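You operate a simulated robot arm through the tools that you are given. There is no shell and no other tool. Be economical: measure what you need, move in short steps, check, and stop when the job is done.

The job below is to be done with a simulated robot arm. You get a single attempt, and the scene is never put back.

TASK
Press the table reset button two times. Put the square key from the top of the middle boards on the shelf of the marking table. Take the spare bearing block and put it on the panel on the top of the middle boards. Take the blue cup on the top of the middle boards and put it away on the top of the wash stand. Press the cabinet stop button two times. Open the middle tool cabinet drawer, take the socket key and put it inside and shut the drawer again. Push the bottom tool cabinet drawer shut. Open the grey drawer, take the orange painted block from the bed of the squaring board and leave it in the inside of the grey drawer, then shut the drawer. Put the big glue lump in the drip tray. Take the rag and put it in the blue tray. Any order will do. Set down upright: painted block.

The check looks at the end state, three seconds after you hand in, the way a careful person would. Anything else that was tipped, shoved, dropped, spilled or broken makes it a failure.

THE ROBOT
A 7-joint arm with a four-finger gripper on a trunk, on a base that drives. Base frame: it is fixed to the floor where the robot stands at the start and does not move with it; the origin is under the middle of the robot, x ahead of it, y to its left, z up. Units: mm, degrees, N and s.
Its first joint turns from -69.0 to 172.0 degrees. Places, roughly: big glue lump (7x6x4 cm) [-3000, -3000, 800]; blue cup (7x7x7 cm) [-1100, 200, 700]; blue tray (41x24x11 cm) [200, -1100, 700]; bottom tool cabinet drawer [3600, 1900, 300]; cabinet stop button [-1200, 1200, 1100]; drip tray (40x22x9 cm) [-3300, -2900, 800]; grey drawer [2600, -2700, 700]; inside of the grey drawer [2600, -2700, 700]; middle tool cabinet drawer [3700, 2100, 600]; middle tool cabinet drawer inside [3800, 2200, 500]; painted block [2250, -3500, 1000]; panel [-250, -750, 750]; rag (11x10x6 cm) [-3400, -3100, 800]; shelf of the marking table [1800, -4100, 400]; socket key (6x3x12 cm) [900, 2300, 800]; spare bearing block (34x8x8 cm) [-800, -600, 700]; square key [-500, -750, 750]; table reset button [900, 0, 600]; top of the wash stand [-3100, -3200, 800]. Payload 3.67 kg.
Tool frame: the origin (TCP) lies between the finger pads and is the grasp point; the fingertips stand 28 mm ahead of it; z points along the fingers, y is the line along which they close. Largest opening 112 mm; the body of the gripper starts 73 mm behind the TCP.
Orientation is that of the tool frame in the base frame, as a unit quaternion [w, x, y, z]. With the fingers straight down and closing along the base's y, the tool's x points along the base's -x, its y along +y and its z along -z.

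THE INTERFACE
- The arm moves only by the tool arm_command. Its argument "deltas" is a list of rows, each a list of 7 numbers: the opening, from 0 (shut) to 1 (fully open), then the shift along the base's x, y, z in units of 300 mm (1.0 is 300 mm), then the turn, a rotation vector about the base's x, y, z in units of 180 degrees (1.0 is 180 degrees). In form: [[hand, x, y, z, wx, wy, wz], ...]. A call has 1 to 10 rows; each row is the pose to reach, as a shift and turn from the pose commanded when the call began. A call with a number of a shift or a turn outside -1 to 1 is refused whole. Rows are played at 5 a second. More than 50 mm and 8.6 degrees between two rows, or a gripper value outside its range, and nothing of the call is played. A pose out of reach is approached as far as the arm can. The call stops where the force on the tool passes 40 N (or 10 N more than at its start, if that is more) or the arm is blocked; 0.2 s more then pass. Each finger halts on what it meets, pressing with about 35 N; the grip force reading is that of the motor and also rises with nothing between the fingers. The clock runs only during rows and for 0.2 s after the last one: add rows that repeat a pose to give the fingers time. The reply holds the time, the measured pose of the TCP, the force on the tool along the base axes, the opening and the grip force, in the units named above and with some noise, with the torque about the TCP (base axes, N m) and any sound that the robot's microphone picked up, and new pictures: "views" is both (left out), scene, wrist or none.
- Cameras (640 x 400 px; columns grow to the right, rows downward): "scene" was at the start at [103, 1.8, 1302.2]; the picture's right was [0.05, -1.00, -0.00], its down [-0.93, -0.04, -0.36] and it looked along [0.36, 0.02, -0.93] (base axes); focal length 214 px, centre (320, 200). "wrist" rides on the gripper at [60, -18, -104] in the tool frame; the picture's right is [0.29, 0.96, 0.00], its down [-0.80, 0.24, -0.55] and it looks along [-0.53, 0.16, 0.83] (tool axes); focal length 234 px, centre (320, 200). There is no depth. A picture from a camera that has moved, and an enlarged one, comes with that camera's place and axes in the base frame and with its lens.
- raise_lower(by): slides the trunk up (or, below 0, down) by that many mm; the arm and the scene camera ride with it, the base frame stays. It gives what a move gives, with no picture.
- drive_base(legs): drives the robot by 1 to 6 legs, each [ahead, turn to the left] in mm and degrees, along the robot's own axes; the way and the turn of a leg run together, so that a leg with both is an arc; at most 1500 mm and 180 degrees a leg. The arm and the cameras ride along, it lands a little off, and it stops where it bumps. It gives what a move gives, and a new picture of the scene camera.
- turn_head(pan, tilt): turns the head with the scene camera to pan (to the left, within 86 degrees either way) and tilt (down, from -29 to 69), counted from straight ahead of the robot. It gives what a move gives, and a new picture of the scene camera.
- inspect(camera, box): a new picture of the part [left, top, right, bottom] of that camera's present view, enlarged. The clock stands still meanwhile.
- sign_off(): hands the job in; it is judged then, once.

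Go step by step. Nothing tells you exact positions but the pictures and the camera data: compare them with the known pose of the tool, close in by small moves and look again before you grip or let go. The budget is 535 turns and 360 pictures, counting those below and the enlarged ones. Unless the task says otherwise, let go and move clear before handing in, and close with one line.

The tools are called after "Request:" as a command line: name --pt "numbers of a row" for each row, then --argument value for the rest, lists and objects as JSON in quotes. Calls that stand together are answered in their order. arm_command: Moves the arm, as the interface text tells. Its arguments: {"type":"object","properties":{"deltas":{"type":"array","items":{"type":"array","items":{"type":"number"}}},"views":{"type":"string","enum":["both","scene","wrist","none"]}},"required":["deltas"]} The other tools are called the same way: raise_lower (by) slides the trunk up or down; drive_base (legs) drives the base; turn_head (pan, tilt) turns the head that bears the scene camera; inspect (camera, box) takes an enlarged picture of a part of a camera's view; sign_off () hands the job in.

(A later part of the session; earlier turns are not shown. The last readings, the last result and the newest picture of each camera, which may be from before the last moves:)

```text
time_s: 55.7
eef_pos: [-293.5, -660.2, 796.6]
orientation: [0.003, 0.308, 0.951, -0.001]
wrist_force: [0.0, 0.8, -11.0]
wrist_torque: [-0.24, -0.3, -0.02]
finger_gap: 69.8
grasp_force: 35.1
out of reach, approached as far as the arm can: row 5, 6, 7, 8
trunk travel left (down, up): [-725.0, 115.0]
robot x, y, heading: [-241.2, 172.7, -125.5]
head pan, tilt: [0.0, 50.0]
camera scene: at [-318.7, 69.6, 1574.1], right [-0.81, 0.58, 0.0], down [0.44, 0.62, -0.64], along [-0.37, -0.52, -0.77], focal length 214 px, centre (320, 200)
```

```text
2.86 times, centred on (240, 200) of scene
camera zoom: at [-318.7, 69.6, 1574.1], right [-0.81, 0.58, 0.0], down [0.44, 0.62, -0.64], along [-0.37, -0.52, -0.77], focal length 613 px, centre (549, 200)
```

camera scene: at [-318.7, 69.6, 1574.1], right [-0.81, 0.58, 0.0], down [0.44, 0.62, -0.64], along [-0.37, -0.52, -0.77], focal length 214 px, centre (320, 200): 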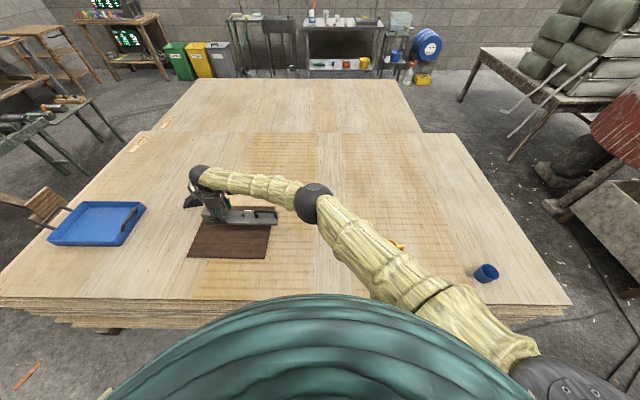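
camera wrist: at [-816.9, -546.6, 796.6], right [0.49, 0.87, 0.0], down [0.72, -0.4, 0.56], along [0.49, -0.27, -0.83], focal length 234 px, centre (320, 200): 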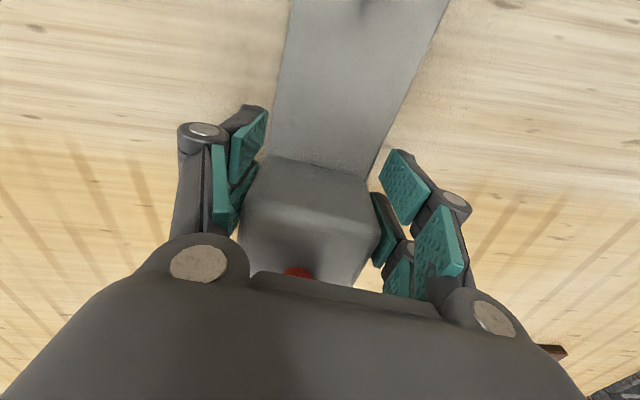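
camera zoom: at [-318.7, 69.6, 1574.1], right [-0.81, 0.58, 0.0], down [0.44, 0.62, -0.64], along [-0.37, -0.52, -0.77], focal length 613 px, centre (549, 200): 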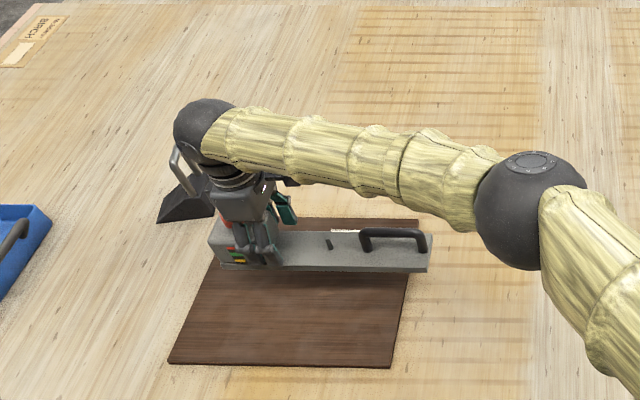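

The arm is at its reach limit; I'll turn the base 12° left to bring the goal into reach.

Request:
drive_base --legs '[[0, 12]]'

```text
time_s: 56.9
eef_pos: [-112.1, -652.9, 794.8]
orientation: [0.002, 0.206, 0.978, 0.001]
wrist_force: [1.4, 0.2, -12.2]
wrist_torque: [-0.17, -0.32, -0.01]
finger_gap: 69.9
grasp_force: 34.7
trunk travel left (down, up): [-725.0, 115.0]
robot x, y, heading: [-241.0, 176.0, -113.1]
head pan, tilt: [0.0, 50.0]
camera scene: at [-292.6, 55.1, 1574.0], right [-0.92, 0.39, 0.0], down [0.3, 0.71, -0.64], along [-0.25, -0.59, -0.77], focal length 214 px, centre (320, 200)
```

scene: 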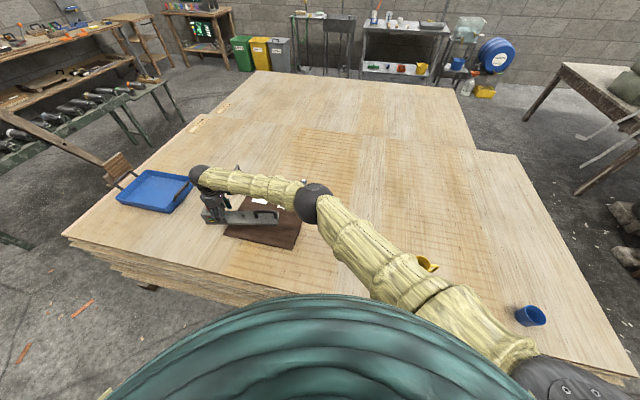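

Request:
arm_command --pt "0.2 -0.09 -0.03 0 0 0 -0.017" --pt "0.2 -0.18 -0.07 0 0 0 -0.034" --pt "0.2 -0.28 -0.1 0 0 0 -0.051" --pt "0.2 -0.373 -0.133 0 0 0 -0.068" --pt "0.2 -0.373 -0.133 -0.1 0 0 -0.068" --pt "0.2 -0.373 -0.133 -0.18 0 0 -0.068" --views "none"

Request:
inspect --camera "scene" --box '[180, 150, 320, 260]'

```text
time_s: 58.2
eef_pos: [-228.3, -693.5, 741.0]
orientation: [0.003, 0.309, 0.951, 0.001]
wrist_force: [-0.5, -1.5, -11.2]
wrist_torque: [-0.2, -0.32, 0.03]
finger_gap: 69.6
grasp_force: 34.9
trunk travel left (down, up): [-725.0, 115.0]
robot x, y, heading: [-241.0, 170.7, -112.9]
head pan, tilt: [0.0, 50.0]
```

```text
3.64 times, centred on (250, 205) of scene
camera zoom: at [-294.9, 54.9, 1574.0], right [-0.92, 0.39, 0.0], down [0.3, 0.71, -0.64], along [-0.25, -0.59, -0.77], focal length 780 px, centre (574, 182)
```

zoom: 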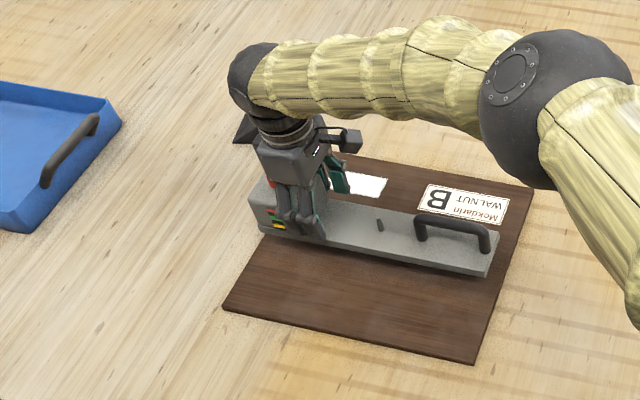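

Nearly centred; shift 12 mm toward handle side and lower until contact.

Request:
arm_command --pt "0.2 -0.033 0.023 -0.03 0 0 0" --pt "0.2 -0.033 0.023 -0.07 0 0 0" --pt "0.2 -0.033 0.023 -0.1 0 0 0" --pt "0.2 -0.033 0.023 -0.115 0 0 0" --views "none"

Request:
inspect --camera "scene" --box '[180, 150, 320, 260]'

```text
time_s: 59.2
eef_pos: [-235.6, -686.2, 707.0]
orientation: [0.001, 0.308, 0.951, -0.001]
wrist_force: [-0.1, 0.5, -6.1]
wrist_torque: [0.54, 1.07, -0.18]
finger_gap: 70.1
grasp_force: 35.1
trunk travel left (down, up): [-725.0, 115.0]
robot x, y, heading: [-242.2, 170.4, -113.1]
head pan, tilt: [0.0, 50.0]
```

```text
3.64 times, centred on (250, 205) of scene
camera zoom: at [-293.1, 55.9, 1574.2], right [-0.92, 0.39, 0.0], down [0.3, 0.7, -0.64], along [-0.25, -0.59, -0.77], focal length 780 px, centre (574, 182)
```

zoom: 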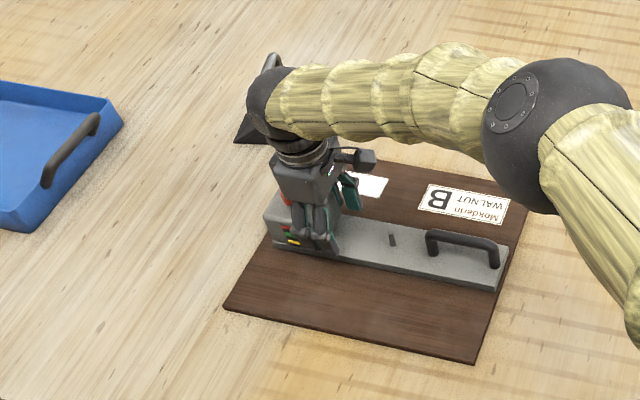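

Contact on the handle end; lower a bit more then open.

Request:
arm_command --pt "0.2 0 0 -0.007 0 0 0" --pt "0.2 0 0 -0.013 0 0 0" --pt "0.2 0 0 -0.013 0 0 0" --views "none"

Request:
arm_command --pt "0.7 0 0 0 0 0 0" --pt "0.95 0 0 0 0 0 0" --pt "0.95 0 0 0 0 0 0" --pt "0.95 0 0 0.1 0 0 0" --pt "0.95 0 0 0.25 0 0 0" --pt "0.95 0 0 0.4 0 0 0" --pt "0.95 0 0 0.55 0 0 0" --pt "0.95 0 0 0.7 0 0 0" --views "wrist"

Request:
inspect --camera "scene" --box '[180, 150, 320, 260]'

```text
time_s: 60.0
eef_pos: [-236.0, -685.9, 705.3]
orientation: [0.004, 0.308, 0.951, -0.001]
wrist_force: [-3.3, 0.7, 7.9]
wrist_torque: [0.24, 0.05, 0.18]
finger_gap: 69.7
grasp_force: 35.2
trunk travel left (down, up): [-725.0, 115.0]
robot x, y, heading: [-242.9, 171.9, -113.0]
head pan, tilt: [0.0, 50.0]
```

```text
time_s: 61.9
eef_pos: [-232.4, -688.2, 912.9]
orientation: [0.002, 0.309, 0.951, 0.0]
wrist_force: [0.8, 0.5, -0.9]
wrist_torque: [-0.05, -0.01, -0.03]
finger_gap: 106.5
grasp_force: 0.2
trunk travel left (down, up): [-725.0, 115.0]
robot x, y, heading: [-240.1, 172.5, -113.2]
head pan, tilt: [0.0, 50.0]
camera wrist: at [-292.7, -666.8, 1017.1], right [0.33, 0.94, 0.0], down [0.78, -0.27, 0.56], along [0.53, -0.18, -0.83], focal length 234 px, centre (320, 200)
```

wrist: 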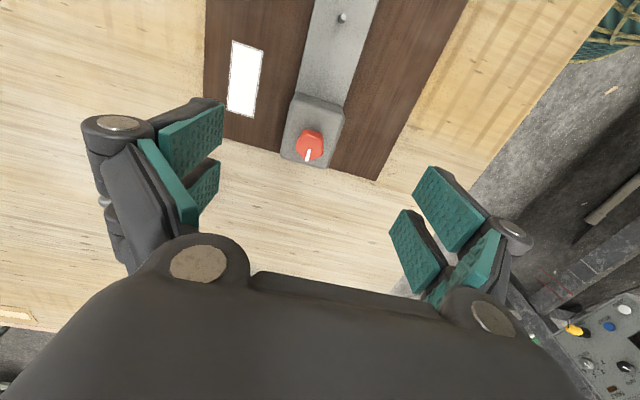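

```text
3.64 times, centred on (250, 205) of scene
camera zoom: at [-293.5, 58.0, 1574.1], right [-0.92, 0.39, 0.0], down [0.3, 0.7, -0.64], along [-0.25, -0.59, -0.77], focal length 780 px, centre (574, 182)
```

zoom: 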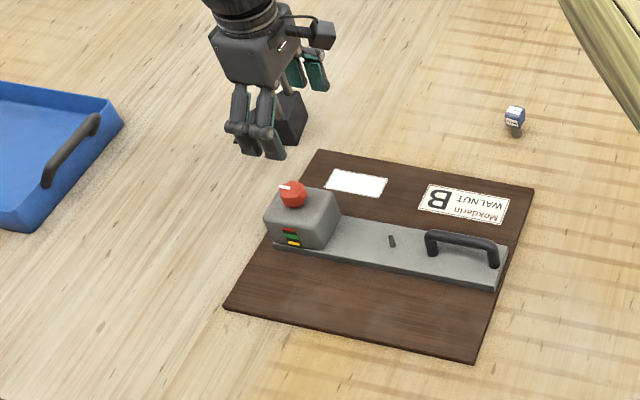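

Bearing block sits on the panel. Next the cabinet stop button; turn right to look at the cabinet.

Request:
drive_base --legs '[[0, -100]]'

Request:
turn_head --pan -20 --tilt 30

```text
time_s: 66.5
eef_pos: [-1090.4, 321.9, 912.3]
orientation: [0.002, 0.928, 0.372, -0.003]
wrist_force: [-0.5, 0.6, -0.3]
wrist_torque: [-0.01, -0.01, 0.02]
finger_gap: 106.6
grasp_force: 0.0
trunk travel left (down, up): [-725.0, 115.0]
robot x, y, heading: [-243.2, 172.0, 146.7]
head pan, tilt: [0.0, 50.0]
camera scene: at [-349.9, 244.1, 1574.1], right [0.55, 0.83, 0.0], down [0.64, -0.42, -0.64], along [-0.54, 0.35, -0.77], focal length 214 px, centre (320, 200)
```

scene: 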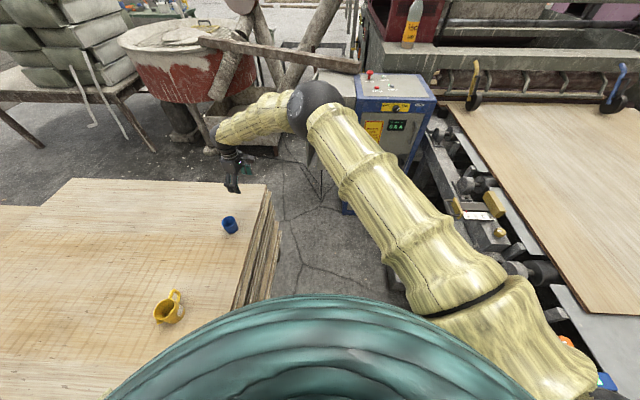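

```text
time_s: 67.3
eef_pos: [-1090.4, 322.0, 911.8]
orientation: [0.002, 0.928, 0.372, -0.002]
wrist_force: [-1.2, -0.4, -0.8]
wrist_torque: [0.01, 0.02, -0.03]
finger_gap: 106.4
grasp_force: 0.1
trunk travel left (down, up): [-725.0, 115.0]
robot x, y, heading: [-235.4, 173.8, 146.5]
head pan, tilt: [-20.0, 30.0]
camera scene: at [-339.7, 274.0, 1603.6], right [0.8, 0.6, 0.0], down [0.3, -0.4, -0.87], along [-0.52, 0.7, -0.5], focal length 214 px, centre (320, 200)
```

scene: 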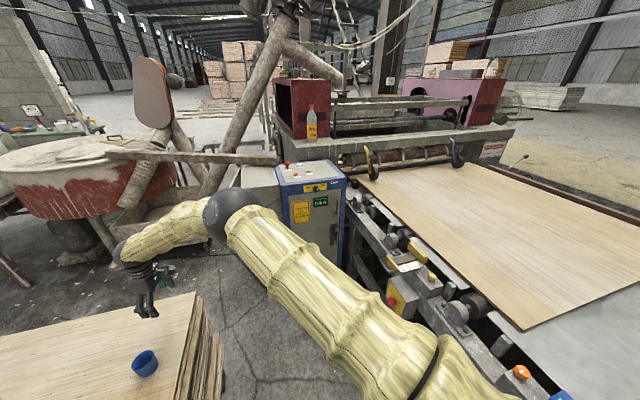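

Zoom on the cabinet top.

Request:
inspect --camera "scene" --box '[260, 145, 360, 215]'

Request:
inspect --camera "scene" --box '[272, 155, 348, 200]'

```text
5.71 times, centred on (310, 180) of scene
camera zoom: at [-339.7, 274.0, 1603.6], right [0.8, 0.6, 0.0], down [0.3, -0.4, -0.87], along [-0.52, 0.7, -0.5], focal length 1226 px, centre (377, 314)
```

zoom: 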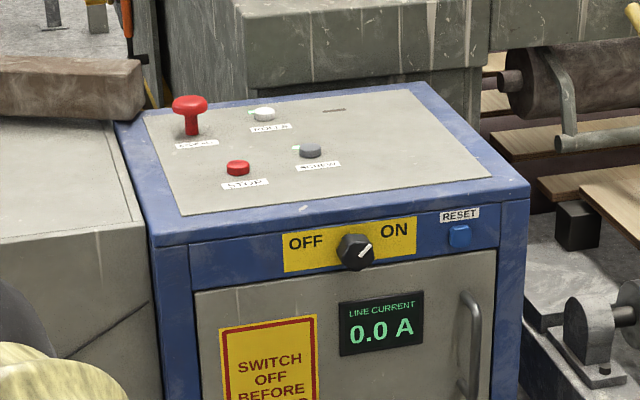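

```text
8.42 times, centred on (310, 178) of scene
camera zoom: at [-339.7, 274.0, 1603.6], right [0.8, 0.6, 0.0], down [0.3, -0.4, -0.87], along [-0.52, 0.7, -0.5], focal length 1806 px, centre (404, 390)
```

zoom: 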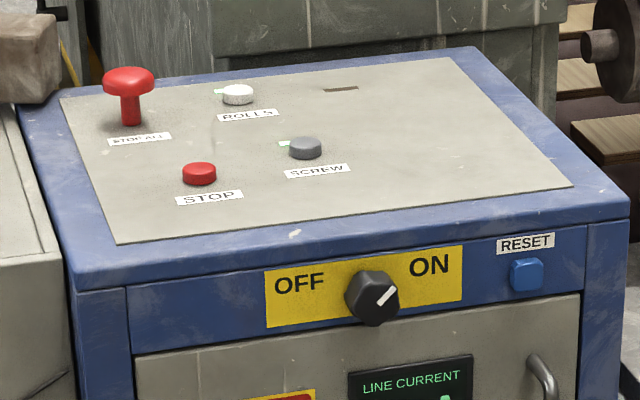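

The flat red STOP button is on the cabinet top near (-1180,1160,1090). I'll retract/raise the arm to the right-front then drive closer.

Request:
arm_command --pt "0 0.06 0.04 0.12 0 0 0" --pt "0 0.14 0.1 0.22 0 0 0" --pt "0 0.23 0.17 0.32 0 0 0" --pt "0 0.33 0.25 0.42 0 0 0" --pt "0 0.43 0.33 0.5 0 0 0" --pt "0 0.54 0.42 0.58 0 0 0" --pt "0 0.65 0.51 0.65 0 0 0" --pt "0 0.76 0.6 0.72 0 0 0" --pt "0 0.87 0.68 0.79 0 0 0" --pt "0 0.97 0.76 0.86 0 0 0" --views "none"

Request:
arm_command --pt "0 0.1 0.08 0.05 0 0 0" --pt "0 0.2 0.16 0.1 0 0 0" --pt "0 0.31 0.24 0.15 0 0 0" --pt "0 0.42 0.32 0.2 0 0 0" --pt "0 0.53 0.4 0.25 0 0 0" --pt "0 0.63 0.5 0.28 0 0 0" --views "scene"

```text
time_s: 69.5
eef_pos: [-795.5, 550.5, 1170.5]
orientation: [0.002, 0.928, 0.372, -0.003]
wrist_force: [0.7, -0.1, 0.6]
wrist_torque: [-0.04, 0.05, 0.01]
finger_gap: 0.0
grasp_force: 35.1
trunk travel left (down, up): [-725.0, 115.0]
robot x, y, heading: [-239.8, 176.4, 146.5]
head pan, tilt: [-20.0, 30.0]
```

```text
time_s: 70.9
eef_pos: [-603.9, 697.4, 1253.8]
orientation: [0.002, 0.928, 0.373, -0.005]
wrist_force: [0.4, -0.5, -0.7]
wrist_torque: [0.0, 0.06, -0.04]
finger_gap: 0.0
grasp_force: 34.9
trunk travel left (down, up): [-725.0, 115.0]
robot x, y, heading: [-241.3, 171.4, 146.4]
head pan, tilt: [-20.0, 30.0]
camera scene: at [-336.5, 276.9, 1603.6], right [0.8, 0.59, 0.0], down [0.3, -0.4, -0.87], along [-0.52, 0.7, -0.5], focal length 214 px, centre (320, 200)
```

scene: 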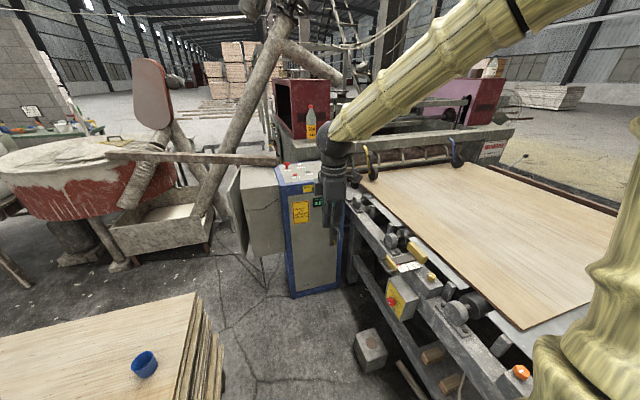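

Request:
drive_base --legs '[[580, 0]]'

Request:
turn_head --pan -25 --tilt 40

```text
time_s: 74.3
eef_pos: [-1114.0, 1010.2, 1253.5]
orientation: [0.001, 0.925, 0.381, -0.003]
wrist_force: [-1.0, -0.1, 0.6]
wrist_torque: [-0.05, -0.05, -0.03]
finger_gap: 0.0
grasp_force: 34.8
trunk travel left (down, up): [-725.0, 115.0]
robot x, y, heading: [-737.3, 494.5, 147.6]
head pan, tilt: [-20.0, 30.0]
camera scene: at [-837.8, 594.8, 1603.6], right [0.79, 0.61, 0.0], down [0.31, -0.4, -0.87], along [-0.53, 0.69, -0.5], focal length 214 px, centre (320, 200)
```

scene: 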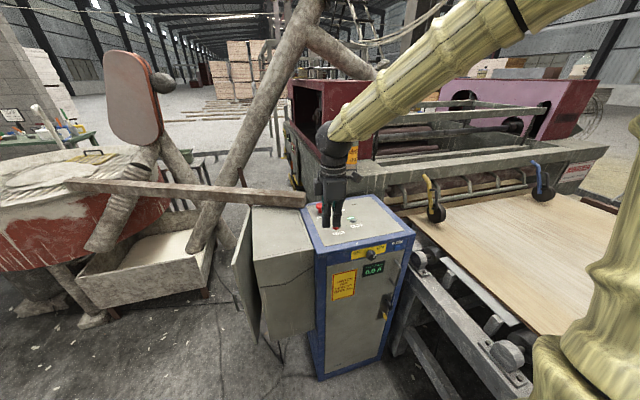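

```text
time_s: 75.0
eef_pos: [-1112.6, 1010.5, 1254.0]
orientation: [0.001, 0.924, 0.381, -0.002]
wrist_force: [-0.5, 0.0, 0.3]
wrist_torque: [0.0, -0.02, 0.0]
finger_gap: 0.2
grasp_force: 34.6
trunk travel left (down, up): [-725.0, 115.0]
robot x, y, heading: [-738.2, 493.5, 147.7]
head pan, tilt: [-25.0, 40.0]
camera scene: at [-827.5, 594.2, 1588.4], right [0.84, 0.54, 0.0], down [0.35, -0.54, -0.77], along [-0.41, 0.65, -0.64], focal length 214 px, centre (320, 200)
```

scene: 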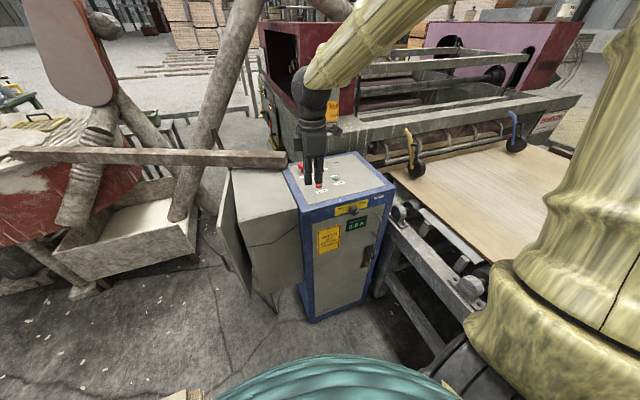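

Request:
inspect --camera "scene" --box '[280, 140, 360, 200]'

Request:
inspect --camera "wrist" --box '[0, 0, 640, 400]'

```text
6.67 times, centred on (320, 170) of scene
camera zoom: at [-827.5, 594.2, 1588.4], right [0.84, 0.54, 0.0], down [0.35, -0.54, -0.77], along [-0.41, 0.65, -0.64], focal length 1430 px, centre (320, 400)
```

zoom: 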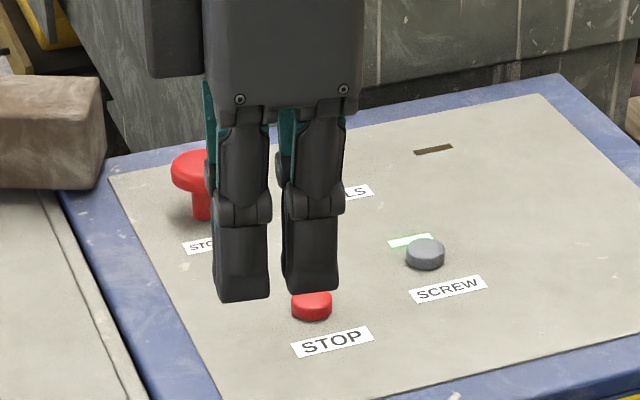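

```text
1.00 times, centred on (320, 200) of wrist (not enlarged: the box is as wide or as high as the picture)
camera zoom: at [-1082.8, 1065.5, 1358.4], right [0.88, -0.48, 0.0], down [-0.39, -0.73, 0.56], along [-0.27, -0.49, -0.83], focal length 234 px, centre (320, 200)
```

zoom: 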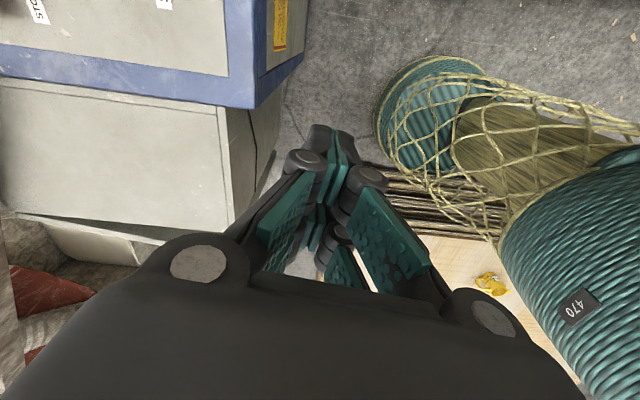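

STOP button triangulates to (-1215,1196,1069). Moving over it.

Request:
arm_command --pt "0 -0.06 0.11 0 0 0 0" --pt "0 -0.12 0.22 0 0 0 0" --pt "0 -0.18 0.33 0 0 0 0" --pt "0 -0.24 0.44 0 0 0 0" --pt "0 -0.3 0.55 -0.05 0 0 0" --pt "0 -0.327 0.607 -0.15 0 0 0" --pt "0 -0.327 0.607 -0.3 0 0 0" --pt "0 -0.327 0.607 -0.35 0 0 0" --views "none"

Request:
inspect --camera "scene" --box '[280, 140, 360, 200]'

Request:
inspect --camera "wrist" --box '[0, 0, 640, 400]'

```text
time_s: 76.8
eef_pos: [-1210.2, 1194.0, 1149.8]
orientation: [0.0, 0.925, 0.38, -0.002]
wrist_force: [0.7, 0.1, 0.2]
wrist_torque: [0.01, 0.01, 0.0]
finger_gap: 0.1
grasp_force: 35.4
trunk travel left (down, up): [-725.0, 115.0]
robot x, y, heading: [-737.2, 495.6, 147.7]
head pan, tilt: [-25.0, 40.0]
```

```text
6.67 times, centred on (320, 170) of scene
camera zoom: at [-827.5, 594.4, 1588.3], right [0.84, 0.54, 0.0], down [0.35, -0.54, -0.77], along [-0.41, 0.65, -0.64], focal length 1430 px, centre (320, 400)
```

zoom: 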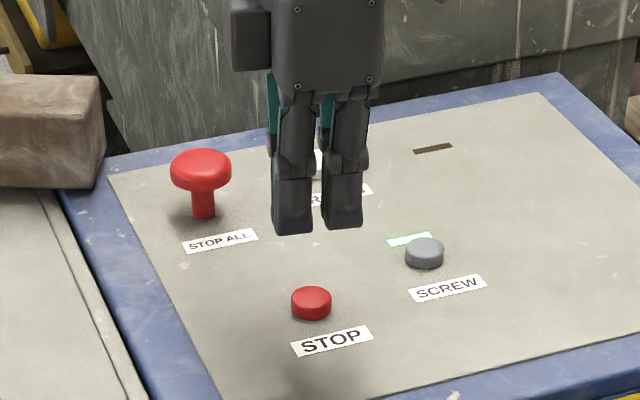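

```text
1.00 times, centred on (320, 200) of wrist (not enlarged: the box is as wide or as high as the picture)
camera zoom: at [-1180.1, 1250.2, 1254.3], right [0.88, -0.48, 0.0], down [-0.4, -0.73, 0.56], along [-0.27, -0.49, -0.83], focal length 234 px, centre (320, 200)
```

zoom: 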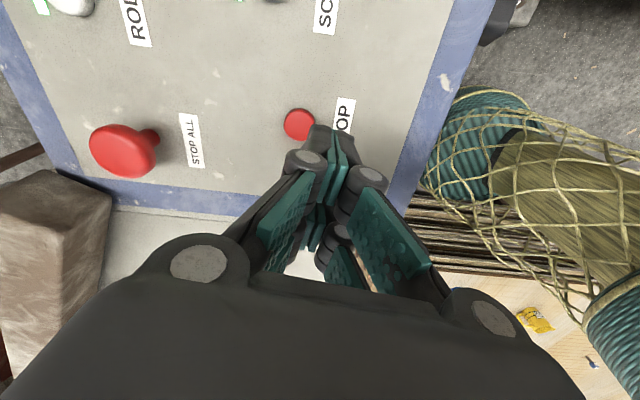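

Aligned within a few mm. Press down.

Request:
arm_command --pt "0 -0.008 0.01 -0.07 0 0 0" --pt "0 -0.008 0.01 -0.14 0 0 0" --pt "0 -0.008 0.01 -0.16 0 0 0" --pt "0 -0.008 0.01 -0.173 0 0 0" --pt "0 -0.008 0.01 -0.187 0 0 0" --pt "0 -0.008 0.01 -0.2 0 0 0" --pt "0 -0.008 0.01 -0.213 0 0 0" --views "none"

```text
time_s: 78.4
eef_pos: [-1212.7, 1196.0, 1084.7]
orientation: [0.001, 0.924, 0.381, -0.003]
wrist_force: [-0.4, 0.5, 1.5]
wrist_torque: [0.01, -0.05, 0.0]
finger_gap: 0.0
grasp_force: 35.1
trunk travel left (down, up): [-725.0, 115.0]
robot x, y, heading: [-738.2, 493.2, 147.3]
head pan, tilt: [-25.0, 40.0]
```

Request:
inspect --camera "scene" --box '[280, 140, 360, 200]'

Request:
inspect --camera "wrist" --box '[220, 50, 420, 200]'

```text
6.67 times, centred on (320, 170) of scene
camera zoom: at [-827.7, 594.5, 1588.3], right [0.84, 0.54, 0.0], down [0.35, -0.54, -0.77], along [-0.41, 0.65, -0.64], focal length 1430 px, centre (320, 400)
```

zoom: 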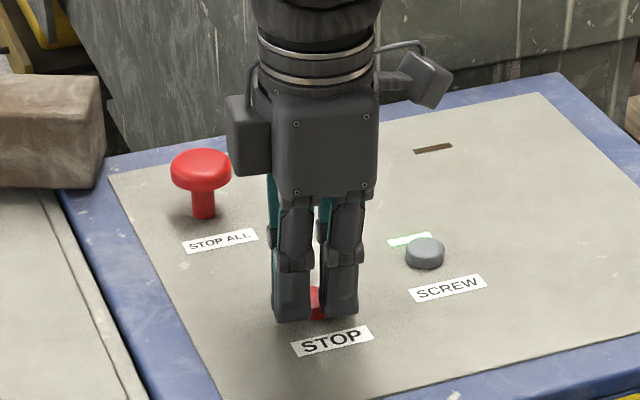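

```text
2.67 times, centred on (320, 125) of wrist
camera zoom: at [-1182.5, 1251.4, 1189.2], right [0.88, -0.48, 0.0], down [-0.39, -0.73, 0.56], along [-0.27, -0.49, -0.83], focal length 624 px, centre (320, 400)
```

zoom: 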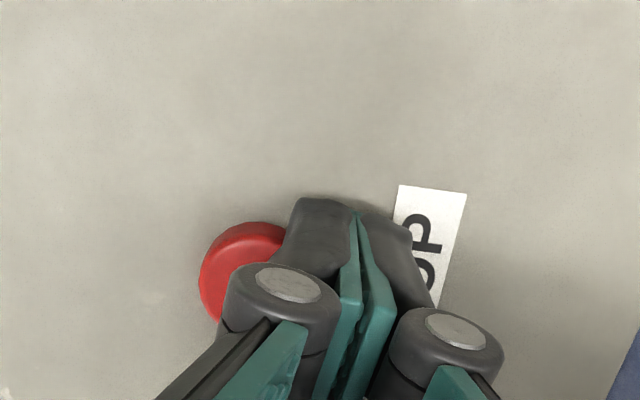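

Fingers went just beside the button; the button centre is about (-1221,1212). Raise, correct, and press.

Request:
arm_command --pt "0 0 0 0.13 0 0 0" --pt "0 -0.03 0.053 0.13 0 0 0" --pt "0 -0.03 0.053 0.07 0 0 0" --pt "0 -0.03 0.053 0.05 0 0 0" --pt "0 -0.03 0.053 0.035 0 0 0" --pt "0 -0.03 0.053 0.02 0 0 0" --pt "0 -0.03 0.053 0.005 0 0 0" --pt "0 -0.03 0.053 -0.005 0 0 0" --views "none"

```text
time_s: 80.2
eef_pos: [-1222.9, 1210.9, 1083.4]
orientation: [0.001, 0.925, 0.381, -0.002]
wrist_force: [-0.2, 1.1, 1.5]
wrist_torque: [0.03, -0.04, 0.01]
finger_gap: 6.2
grasp_force: 35.5
trunk travel left (down, up): [-725.0, 115.0]
robot x, y, heading: [-736.1, 494.4, 147.8]
head pan, tilt: [-25.0, 40.0]
```

Contact (fingers spread by button). Push on.

Request:
arm_command --pt "0 0 0 -0.01 0 0 0" --pt "0 0 0 -0.02 0 0 0" --pt "0 0 0 -0.03 0 0 0" --views "none"

Request:
inspect --camera "wrist" --box '[220, 50, 420, 200]'

```text
time_s: 81.0
eef_pos: [-1221.8, 1210.7, 1079.9]
orientation: [-0.001, 0.924, 0.381, -0.002]
wrist_force: [2.7, 6.2, 31.8]
wrist_torque: [0.24, -0.17, 0.0]
finger_gap: 6.2
grasp_force: 35.5
trunk travel left (down, up): [-725.0, 115.0]
robot x, y, heading: [-735.7, 494.5, 147.6]
head pan, tilt: [-25.0, 40.0]
heard: click
```

```text
2.67 times, centred on (320, 125) of wrist
camera zoom: at [-1191.7, 1266.0, 1183.7], right [0.88, -0.48, -0.01], down [-0.39, -0.73, 0.56], along [-0.27, -0.49, -0.83], focal length 624 px, centre (320, 400)
```

zoom: 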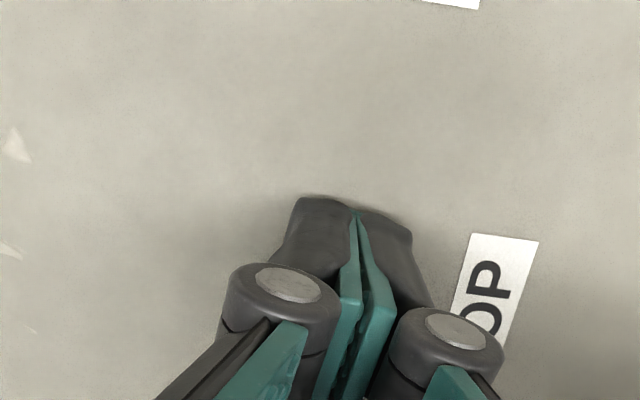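

Click one. Back up 15 mm and press again.

Request:
arm_command --pt "0 0 0 0.03 0 0 0" --pt "0 0 0 0.06 0 0 0" --pt "0 0 0 0.06 0 0 0" --pt "0 0 0 0.03 0 0 0" --pt "0 0 0 0.01 0 0 0" --pt "0 0 0 0 0 0 0" --pt "0 0 0 -0.008 0 0 0" --pt "0 0 0 -0.012 0 0 0" --views "none"

```text
time_s: 82.5
eef_pos: [-1222.3, 1210.9, 1080.2]
orientation: [-0.004, 0.925, 0.38, -0.006]
wrist_force: [6.9, -5.1, 19.9]
wrist_torque: [-0.09, -0.29, -0.05]
finger_gap: 6.0
grasp_force: 36.0
trunk travel left (down, up): [-725.0, 115.0]
robot x, y, heading: [-734.8, 495.0, 147.5]
head pan, tilt: [-25.0, 40.0]
heard: click
stopped in row 7: the force on the tool passed its limit at 46 N (the readings are from after the stop); the commanded pose is now the measured one
```

Second click. Raise, retract and turn left toward the blue cup at about (-1089,197).

Request:
arm_command --pt "0 0 0 0.12 0 0 0" --pt "0 0 0 0.27 0 0 0" --pt "0 0 0 0.42 0 0 0" --pt "0 0 0 0.55 0 0 0" --pt "0 0.06 -0.13 0.55 0 0 0" --pt "0 0.12 -0.26 0.55 0 0 0" --pt "0 0.18 -0.39 0.55 0 0 0" --pt "0 0.24 -0.52 0.55 0 0 0" --pt "0 0.3 -0.65 0.55 0 0 0" --views "none"

Request:
drive_base --legs '[[0, 75]]'

Request:
turn_head --pan 0 --tilt 60

```text
time_s: 84.5
eef_pos: [-1136.1, 1015.3, 1239.2]
orientation: [-0.002, 0.925, 0.38, -0.003]
wrist_force: [0.4, -0.4, 0.3]
wrist_torque: [0.04, 0.01, 0.02]
finger_gap: 0.0
grasp_force: 36.0
trunk travel left (down, up): [-725.0, 115.0]
robot x, y, heading: [-735.5, 496.1, 147.4]
head pan, tilt: [-25.0, 40.0]
```

```text
time_s: 88.2
eef_pos: [-1338.6, 230.6, 1238.9]
orientation: [0.002, 0.491, 0.871, -0.004]
wrist_force: [0.1, 0.2, 0.4]
wrist_torque: [-0.02, 0.0, 0.02]
finger_gap: 0.3
grasp_force: 35.6
trunk travel left (down, up): [-725.0, 115.0]
robot x, y, heading: [-735.6, 493.5, -136.3]
head pan, tilt: [-25.0, 40.0]
camera scene: at [-856.9, 433.2, 1588.3], right [-0.32, 0.95, 0.0], down [0.61, 0.21, -0.77], along [-0.72, -0.25, -0.64], focal length 214 px, centre (320, 200)
```

scene: 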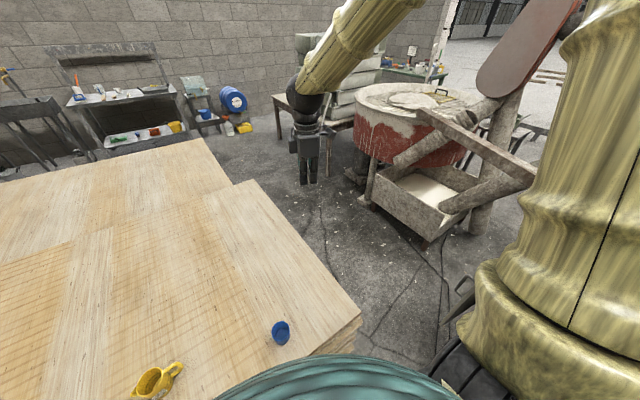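

```text
time_s: 89.1
eef_pos: [-1339.0, 231.8, 1238.3]
orientation: [0.002, 0.492, 0.871, -0.004]
wrist_force: [-0.2, -0.4, 0.4]
wrist_torque: [-0.01, 0.02, -0.03]
finger_gap: 0.0
grasp_force: 35.4
trunk travel left (down, up): [-725.0, 115.0]
robot x, y, heading: [-735.3, 500.9, -136.1]
head pan, tilt: [0.0, 60.0]
camera scene: at [-824.6, 414.8, 1561.6], right [-0.69, 0.72, 0.0], down [0.62, 0.6, -0.5], along [-0.36, -0.35, -0.87], focal length 214 px, centre (320, 200)
```

scene: 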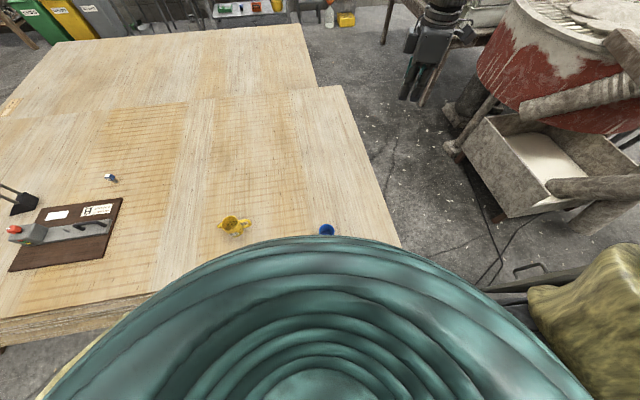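

Cup is near. Bring the open gripper above it.

Request:
arm_command --pt "0.4 0.08 -0.01 -0.1 0 0 0" --pt "0.8 0.16 -0.02 -0.2 0 0 0" --pt "0.95 0.25 -0.03 -0.3 0 0 0" --pt "0.95 0.34 -0.04 -0.4 0 0 0" --pt "0.95 0.43 -0.05 -0.5 0 0 0" --pt "0.95 0.52 -0.06 -0.6 0 0 0" --pt "0.95 0.61 -0.07 -0.7 0 0 0" --pt "0.95 0.7 -0.09 -0.8 0 0 0" --pt "0.95 0.77 -0.1 -0.9 0 0 0" --pt "0.95 0.833 -0.117 -1.0 0 0 0" --views "wrist"

```text
time_s: 91.3
eef_pos: [-1090.4, 196.5, 932.8]
orientation: [0.0, 0.491, 0.871, -0.004]
wrist_force: [0.2, -0.6, 0.3]
wrist_torque: [0.09, 0.03, -0.03]
finger_gap: 106.6
grasp_force: 0.1
trunk travel left (down, up): [-725.0, 115.0]
robot x, y, heading: [-738.2, 495.2, -136.1]
head pan, tilt: [0.0, 60.0]
camera wrist: at [-1136.0, 239.7, 1037.8], right [0.67, 0.74, -0.01], down [0.62, -0.56, 0.56], along [0.41, -0.38, -0.83], focal length 234 px, centre (320, 200)
```

wrist: 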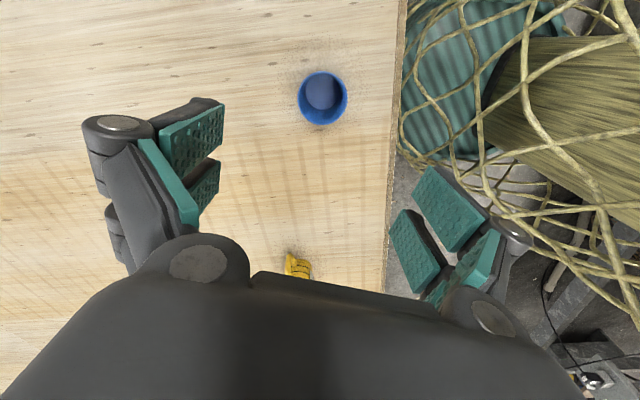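

Cup centre at about (-1093,203). Descend over it.

Request:
arm_command --pt "0.95 -0.01 0.02 -0.15 0 0 0" --pt "0.95 -0.01 0.02 -0.3 0 0 0" --pt "0.95 -0.01 0.02 -0.45 0 0 0" --pt "0.95 -0.01 0.02 -0.6 0 0 0" --views "wrist"

```text
time_s: 92.3
eef_pos: [-1093.2, 203.1, 757.0]
orientation: [0.001, 0.492, 0.87, -0.004]
wrist_force: [-1.1, 0.0, -0.2]
wrist_torque: [-0.01, 0.0, -0.02]
finger_gap: 106.2
grasp_force: 0.1
trunk travel left (down, up): [-725.0, 115.0]
robot x, y, heading: [-734.4, 492.2, -135.9]
head pan, tilt: [0.0, 60.0]
camera wrist: at [-1139.7, 245.9, 861.8], right [0.67, 0.74, -0.01], down [0.62, -0.55, 0.56], along [0.41, -0.38, -0.83], focal length 234 px, centre (320, 200)
```

wrist: 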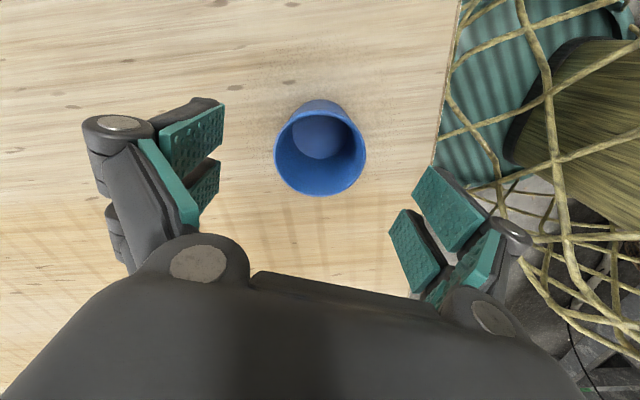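

Request:
arm_command --pt "0.95 -0.01 0.007 -0.1 0 0 0" --pt "0.95 -0.01 0.007 -0.2 0 0 0" --pt "0.95 -0.01 0.007 -0.22 0 0 0" --pt "0.5 -0.01 0.007 -0.22 0 0 0" --pt "0.3 -0.01 0.007 -0.22 0 0 0" --pt "0.3 -0.01 0.007 -0.22 0 0 0" --views "wrist"

```text
time_s: 93.7
eef_pos: [-1094.0, 202.7, 691.6]
orientation: [0.002, 0.492, 0.871, -0.003]
wrist_force: [0.3, -0.3, -0.7]
wrist_torque: [-0.02, 0.01, 0.0]
finger_gap: 62.3
grasp_force: 35.3
trunk travel left (down, up): [-725.0, 115.0]
robot x, y, heading: [-734.6, 495.5, -136.3]
head pan, tilt: [0.0, 60.0]
camera wrist: at [-1141.8, 247.3, 796.1], right [0.67, 0.74, -0.01], down [0.62, -0.55, 0.56], along [0.41, -0.38, -0.83], focal length 234 px, centre (320, 200)
```

wrist: 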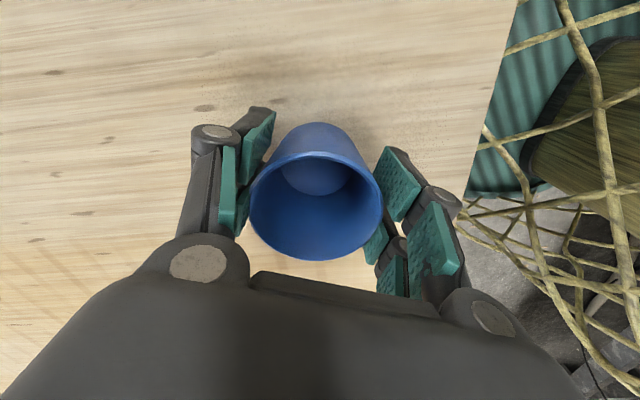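

Cup gripped (62 mm). Lift.

Request:
arm_command --pt "0.3 0 0 0.05 0 0 0" --pt "0.3 0 0 0.15 0 0 0" --pt "0.3 0 0 0.3 0 0 0" --pt "0.3 0 0 0.45 0 0 0" --pt "0.3 0 0 0.6 0 0 0" --pt "0.3 0 0 0.75 0 0 0" --pt "0.3 0 0 0.85 0 0 0" --views "wrist"

Request:
turn_head --pan 0 --tilt 20

```text
time_s: 95.3
eef_pos: [-1094.9, 204.9, 950.8]
orientation: [0.0, 0.491, 0.871, -0.005]
wrist_force: [0.3, -0.1, -0.9]
wrist_torque: [-0.04, 0.02, 0.02]
finger_gap: 62.1
grasp_force: 35.1
trunk travel left (down, up): [-725.0, 115.0]
robot x, y, heading: [-737.8, 495.5, -136.1]
head pan, tilt: [0.0, 60.0]
camera wrist: at [-1140.7, 247.8, 1054.8], right [0.67, 0.74, -0.01], down [0.62, -0.55, 0.56], along [0.41, -0.38, -0.83], focal length 234 px, centre (320, 200)
```

wrist: 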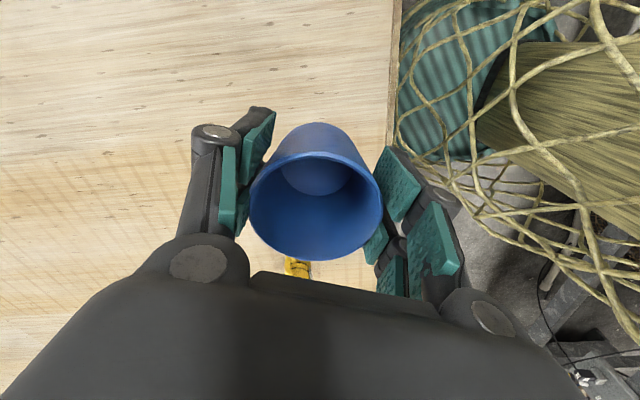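

```text
time_s: 96.4
eef_pos: [-1094.8, 204.1, 949.2]
orientation: [0.002, 0.492, 0.871, -0.003]
wrist_force: [0.3, 0.2, 0.1]
wrist_torque: [-0.03, 0.02, 0.01]
finger_gap: 62.1
grasp_force: 34.9
trunk travel left (down, up): [-725.0, 115.0]
robot x, y, heading: [-738.2, 497.5, -136.0]
head pan, tilt: [0.0, 20.0]
camera scene: at [-843.5, 396.0, 1619.6], right [-0.69, 0.72, 0.0], down [0.25, 0.24, -0.94], along [-0.68, -0.65, -0.34], focal length 214 px, centre (320, 200)
```

scene: 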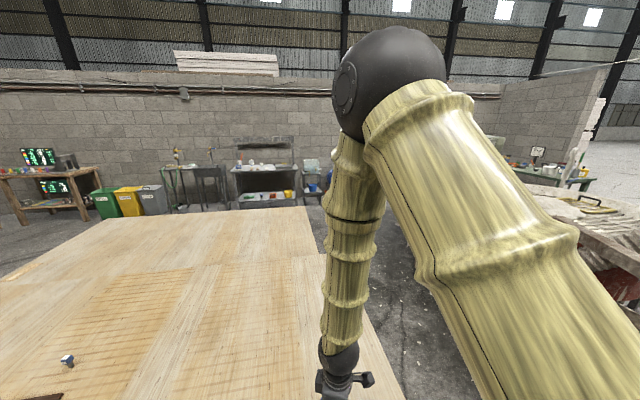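

Cup held. Check the passage at the right end of the boards before driving around.

Request:
turn_head --pan -60 --tilt 45

```text
time_s: 97.7
eef_pos: [-1094.8, 204.2, 950.0]
orientation: [0.002, 0.492, 0.87, -0.004]
wrist_force: [-0.2, -0.9, -0.5]
wrist_torque: [-0.02, -0.01, -0.02]
finger_gap: 61.9
grasp_force: 34.7
trunk travel left (down, up): [-725.0, 115.0]
robot x, y, heading: [-737.4, 492.9, -136.1]
head pan, tilt: [-60.0, 45.0]
camera scene: at [-854.4, 483.2, 1581.1], right [0.28, 0.96, 0.0], down [0.68, -0.2, -0.71], along [-0.68, 0.2, -0.71], focal length 214 px, centre (320, 200)
```

scene: 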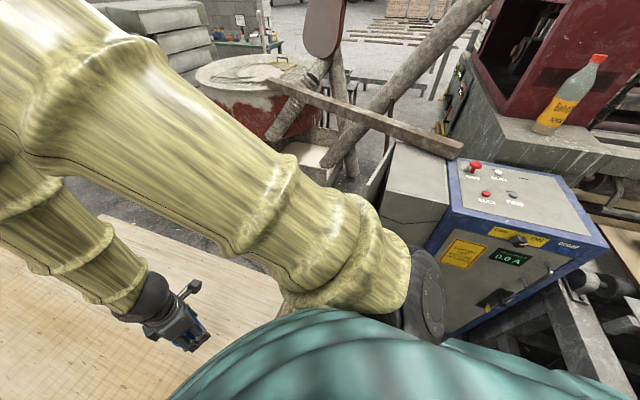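

The right-hand gap looks tight; I'll drive round the left end of the boards instead.

Request:
turn_head --pan 0 --tilt 35

Request:
drive_base --legs '[[0, 101], [1250, 0], [1250, 0]]'

```text
time_s: 99.0
eef_pos: [-1095.3, 203.7, 948.8]
orientation: [0.003, 0.492, 0.871, -0.003]
wrist_force: [-0.2, 0.7, -0.7]
wrist_torque: [-0.03, -0.01, -0.03]
finger_gap: 62.1
grasp_force: 35.4
trunk travel left (down, up): [-725.0, 115.0]
robot x, y, heading: [-736.4, 494.7, -136.5]
head pan, tilt: [0.0, 35.0]
camera scene: at [-839.8, 399.7, 1595.8], right [-0.69, 0.72, 0.0], down [0.41, 0.4, -0.82], along [-0.59, -0.57, -0.57], focal length 214 px, centre (320, 200)
```

scene: 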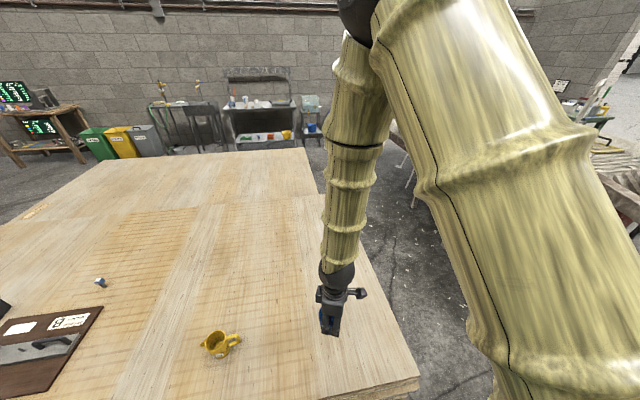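

```text
time_s: 115.7
eef_pos: [1699.2, -1248.6, 948.3]
orientation: [0.004, -0.356, 0.935, -0.002]
wrist_force: [0.3, 0.1, -0.5]
wrist_torque: [-0.01, 0.04, 0.02]
finger_gap: 60.0
grasp_force: 34.6
trunk travel left (down, up): [-725.0, 115.0]
robot x, y, heading: [1346.9, -951.3, -35.4]
head pan, tilt: [0.0, 35.0]
camera scene: at [1456.2, -1031.7, 1595.8], right [-0.58, -0.81, 0.0], down [-0.47, 0.33, -0.82], along [0.67, -0.48, -0.57], focal length 214 px, centre (320, 200)
```

scene: 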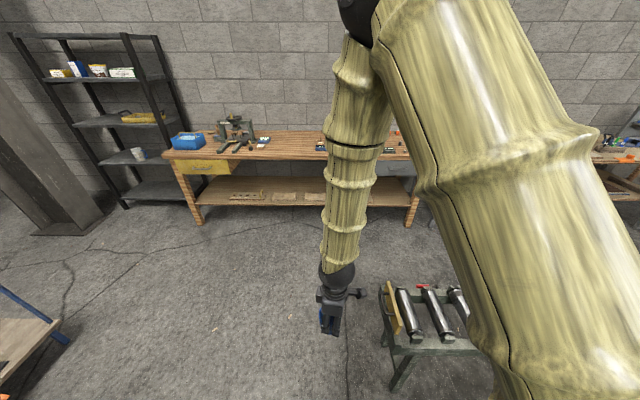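

Request:
drive_base --legs '[[0, -90.5], [1500, 0]]'

Request:
inspect --camera "wrist" --box '[0, 0, 640, 400]'

```text
time_s: 126.9
eef_pos: [174.5, -2492.8, 950.0]
orientation: [0.001, 0.41, 0.912, -0.004]
wrist_force: [0.4, -0.2, 0.3]
wrist_torque: [0.04, -0.02, 0.0]
finger_gap: 60.0
grasp_force: 35.2
trunk travel left (down, up): [-725.0, 115.0]
robot x, y, heading: [477.4, -2142.4, -125.8]
head pan, tilt: [0.0, 35.0]
camera scene: at [390.1, -2254.1, 1595.8], right [-0.81, 0.58, 0.0], down [0.34, 0.47, -0.82], along [-0.48, -0.66, -0.57], focal length 214 px, centre (320, 200)
```

scene: 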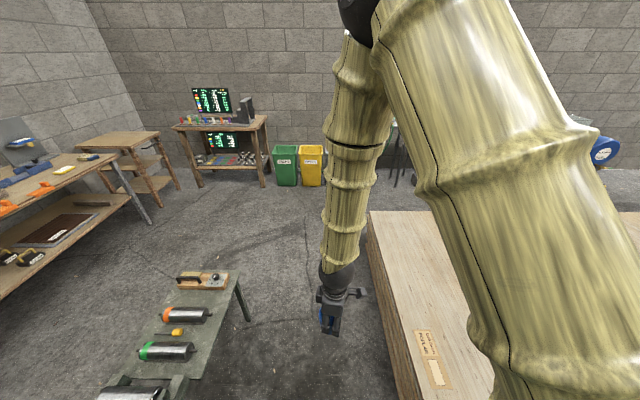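

```text
1.00 times, centred on (320, 200) of wrist (not enlarged: the box is as wide or as high as the picture)
camera zoom: at [121.2, -2458.5, 1053.9], right [0.53, 0.85, -0.01], down [0.71, -0.43, 0.56], along [0.47, -0.3, -0.83], focal length 234 px, centre (320, 200)
```

zoom: 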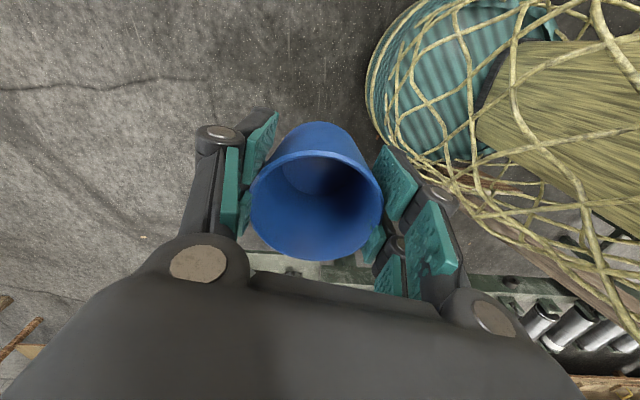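

Request:
drive_base --legs '[[1500, 0], [480, 0], [0, -90]]'

```text
time_s: 140.8
eef_pos: [-1037.8, -3453.5, 949.1]
orientation: [-0.001, 0.942, 0.336, -0.004]
wrist_force: [-0.3, 0.0, -0.1]
wrist_torque: [0.02, 0.0, 0.0]
finger_gap: 59.5
grasp_force: 34.9
trunk travel left (down, up): [-725.0, 115.0]
robot x, y, heading: [-696.7, -3770.0, 141.9]
head pan, tilt: [0.0, 35.0]
camera scene: at [-810.7, -3681.4, 1595.9], right [0.62, 0.79, 0.0], down [0.45, -0.35, -0.82], along [-0.65, 0.5, -0.57], focal length 214 px, centre (320, 200)
```

scene: 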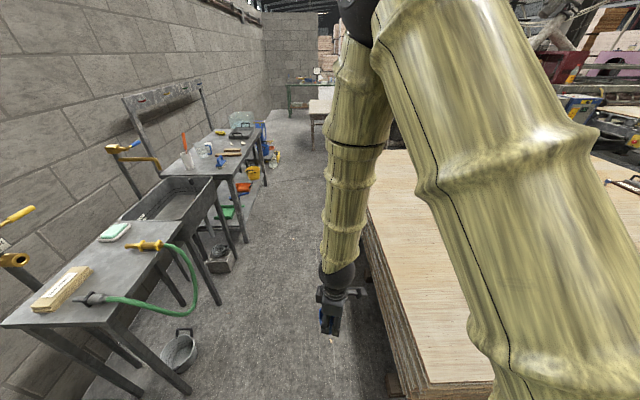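

I'm in the wash aisle; stands' fronts at left. Drive on ~2250 mm and face the wall.

Request:
drive_base --legs '[[0, 3.5], [1200, 0], [1050, 0], [0, 88]]'

Request:
turn_head --pan 0 --tilt 45

```text
time_s: 156.1
eef_pos: [-2843.3, -2849.7, 949.1]
orientation: [0.001, 0.406, 0.914, -0.004]
wrist_force: [1.1, -0.3, -0.8]
wrist_torque: [0.02, 0.02, 0.02]
finger_gap: 59.8
grasp_force: 34.8
trunk travel left (down, up): [-725.0, 115.0]
robot x, y, heading: [-2551.1, -2493.8, -124.9]
head pan, tilt: [0.0, 35.0]
camera scene: at [-2630.0, -2608.6, 1595.8], right [-0.82, 0.57, 0.0], down [0.33, 0.47, -0.82], along [-0.47, -0.67, -0.57], focal length 214 px, centre (320, 200)
```

scene: 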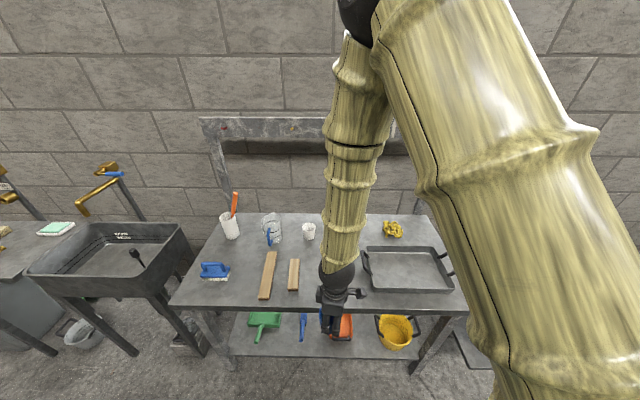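

```text
time_s: 156.8
eef_pos: [-2842.8, -2848.9, 949.9]
orientation: [0.001, 0.406, 0.914, -0.003]
wrist_force: [-0.8, -0.1, -0.2]
wrist_torque: [0.03, -0.03, 0.0]
finger_gap: 59.6
grasp_force: 35.1
trunk travel left (down, up): [-725.0, 115.0]
robot x, y, heading: [-2547.1, -2495.0, -125.2]
head pan, tilt: [0.0, 45.0]
camera scene: at [-2626.3, -2602.9, 1581.1], right [-0.82, 0.57, 0.0], down [0.41, 0.58, -0.71], along [-0.41, -0.58, -0.71], focal length 214 px, centre (320, 200)
```

scene: 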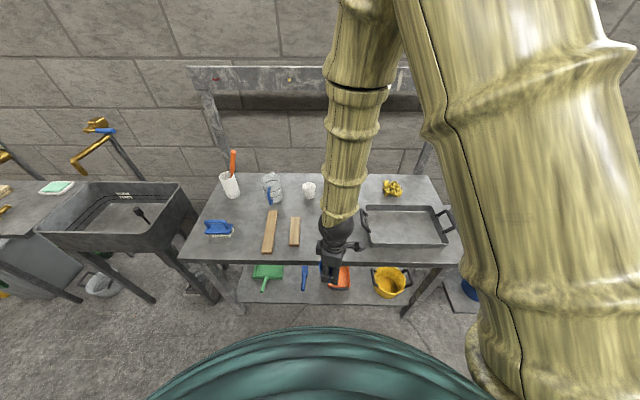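

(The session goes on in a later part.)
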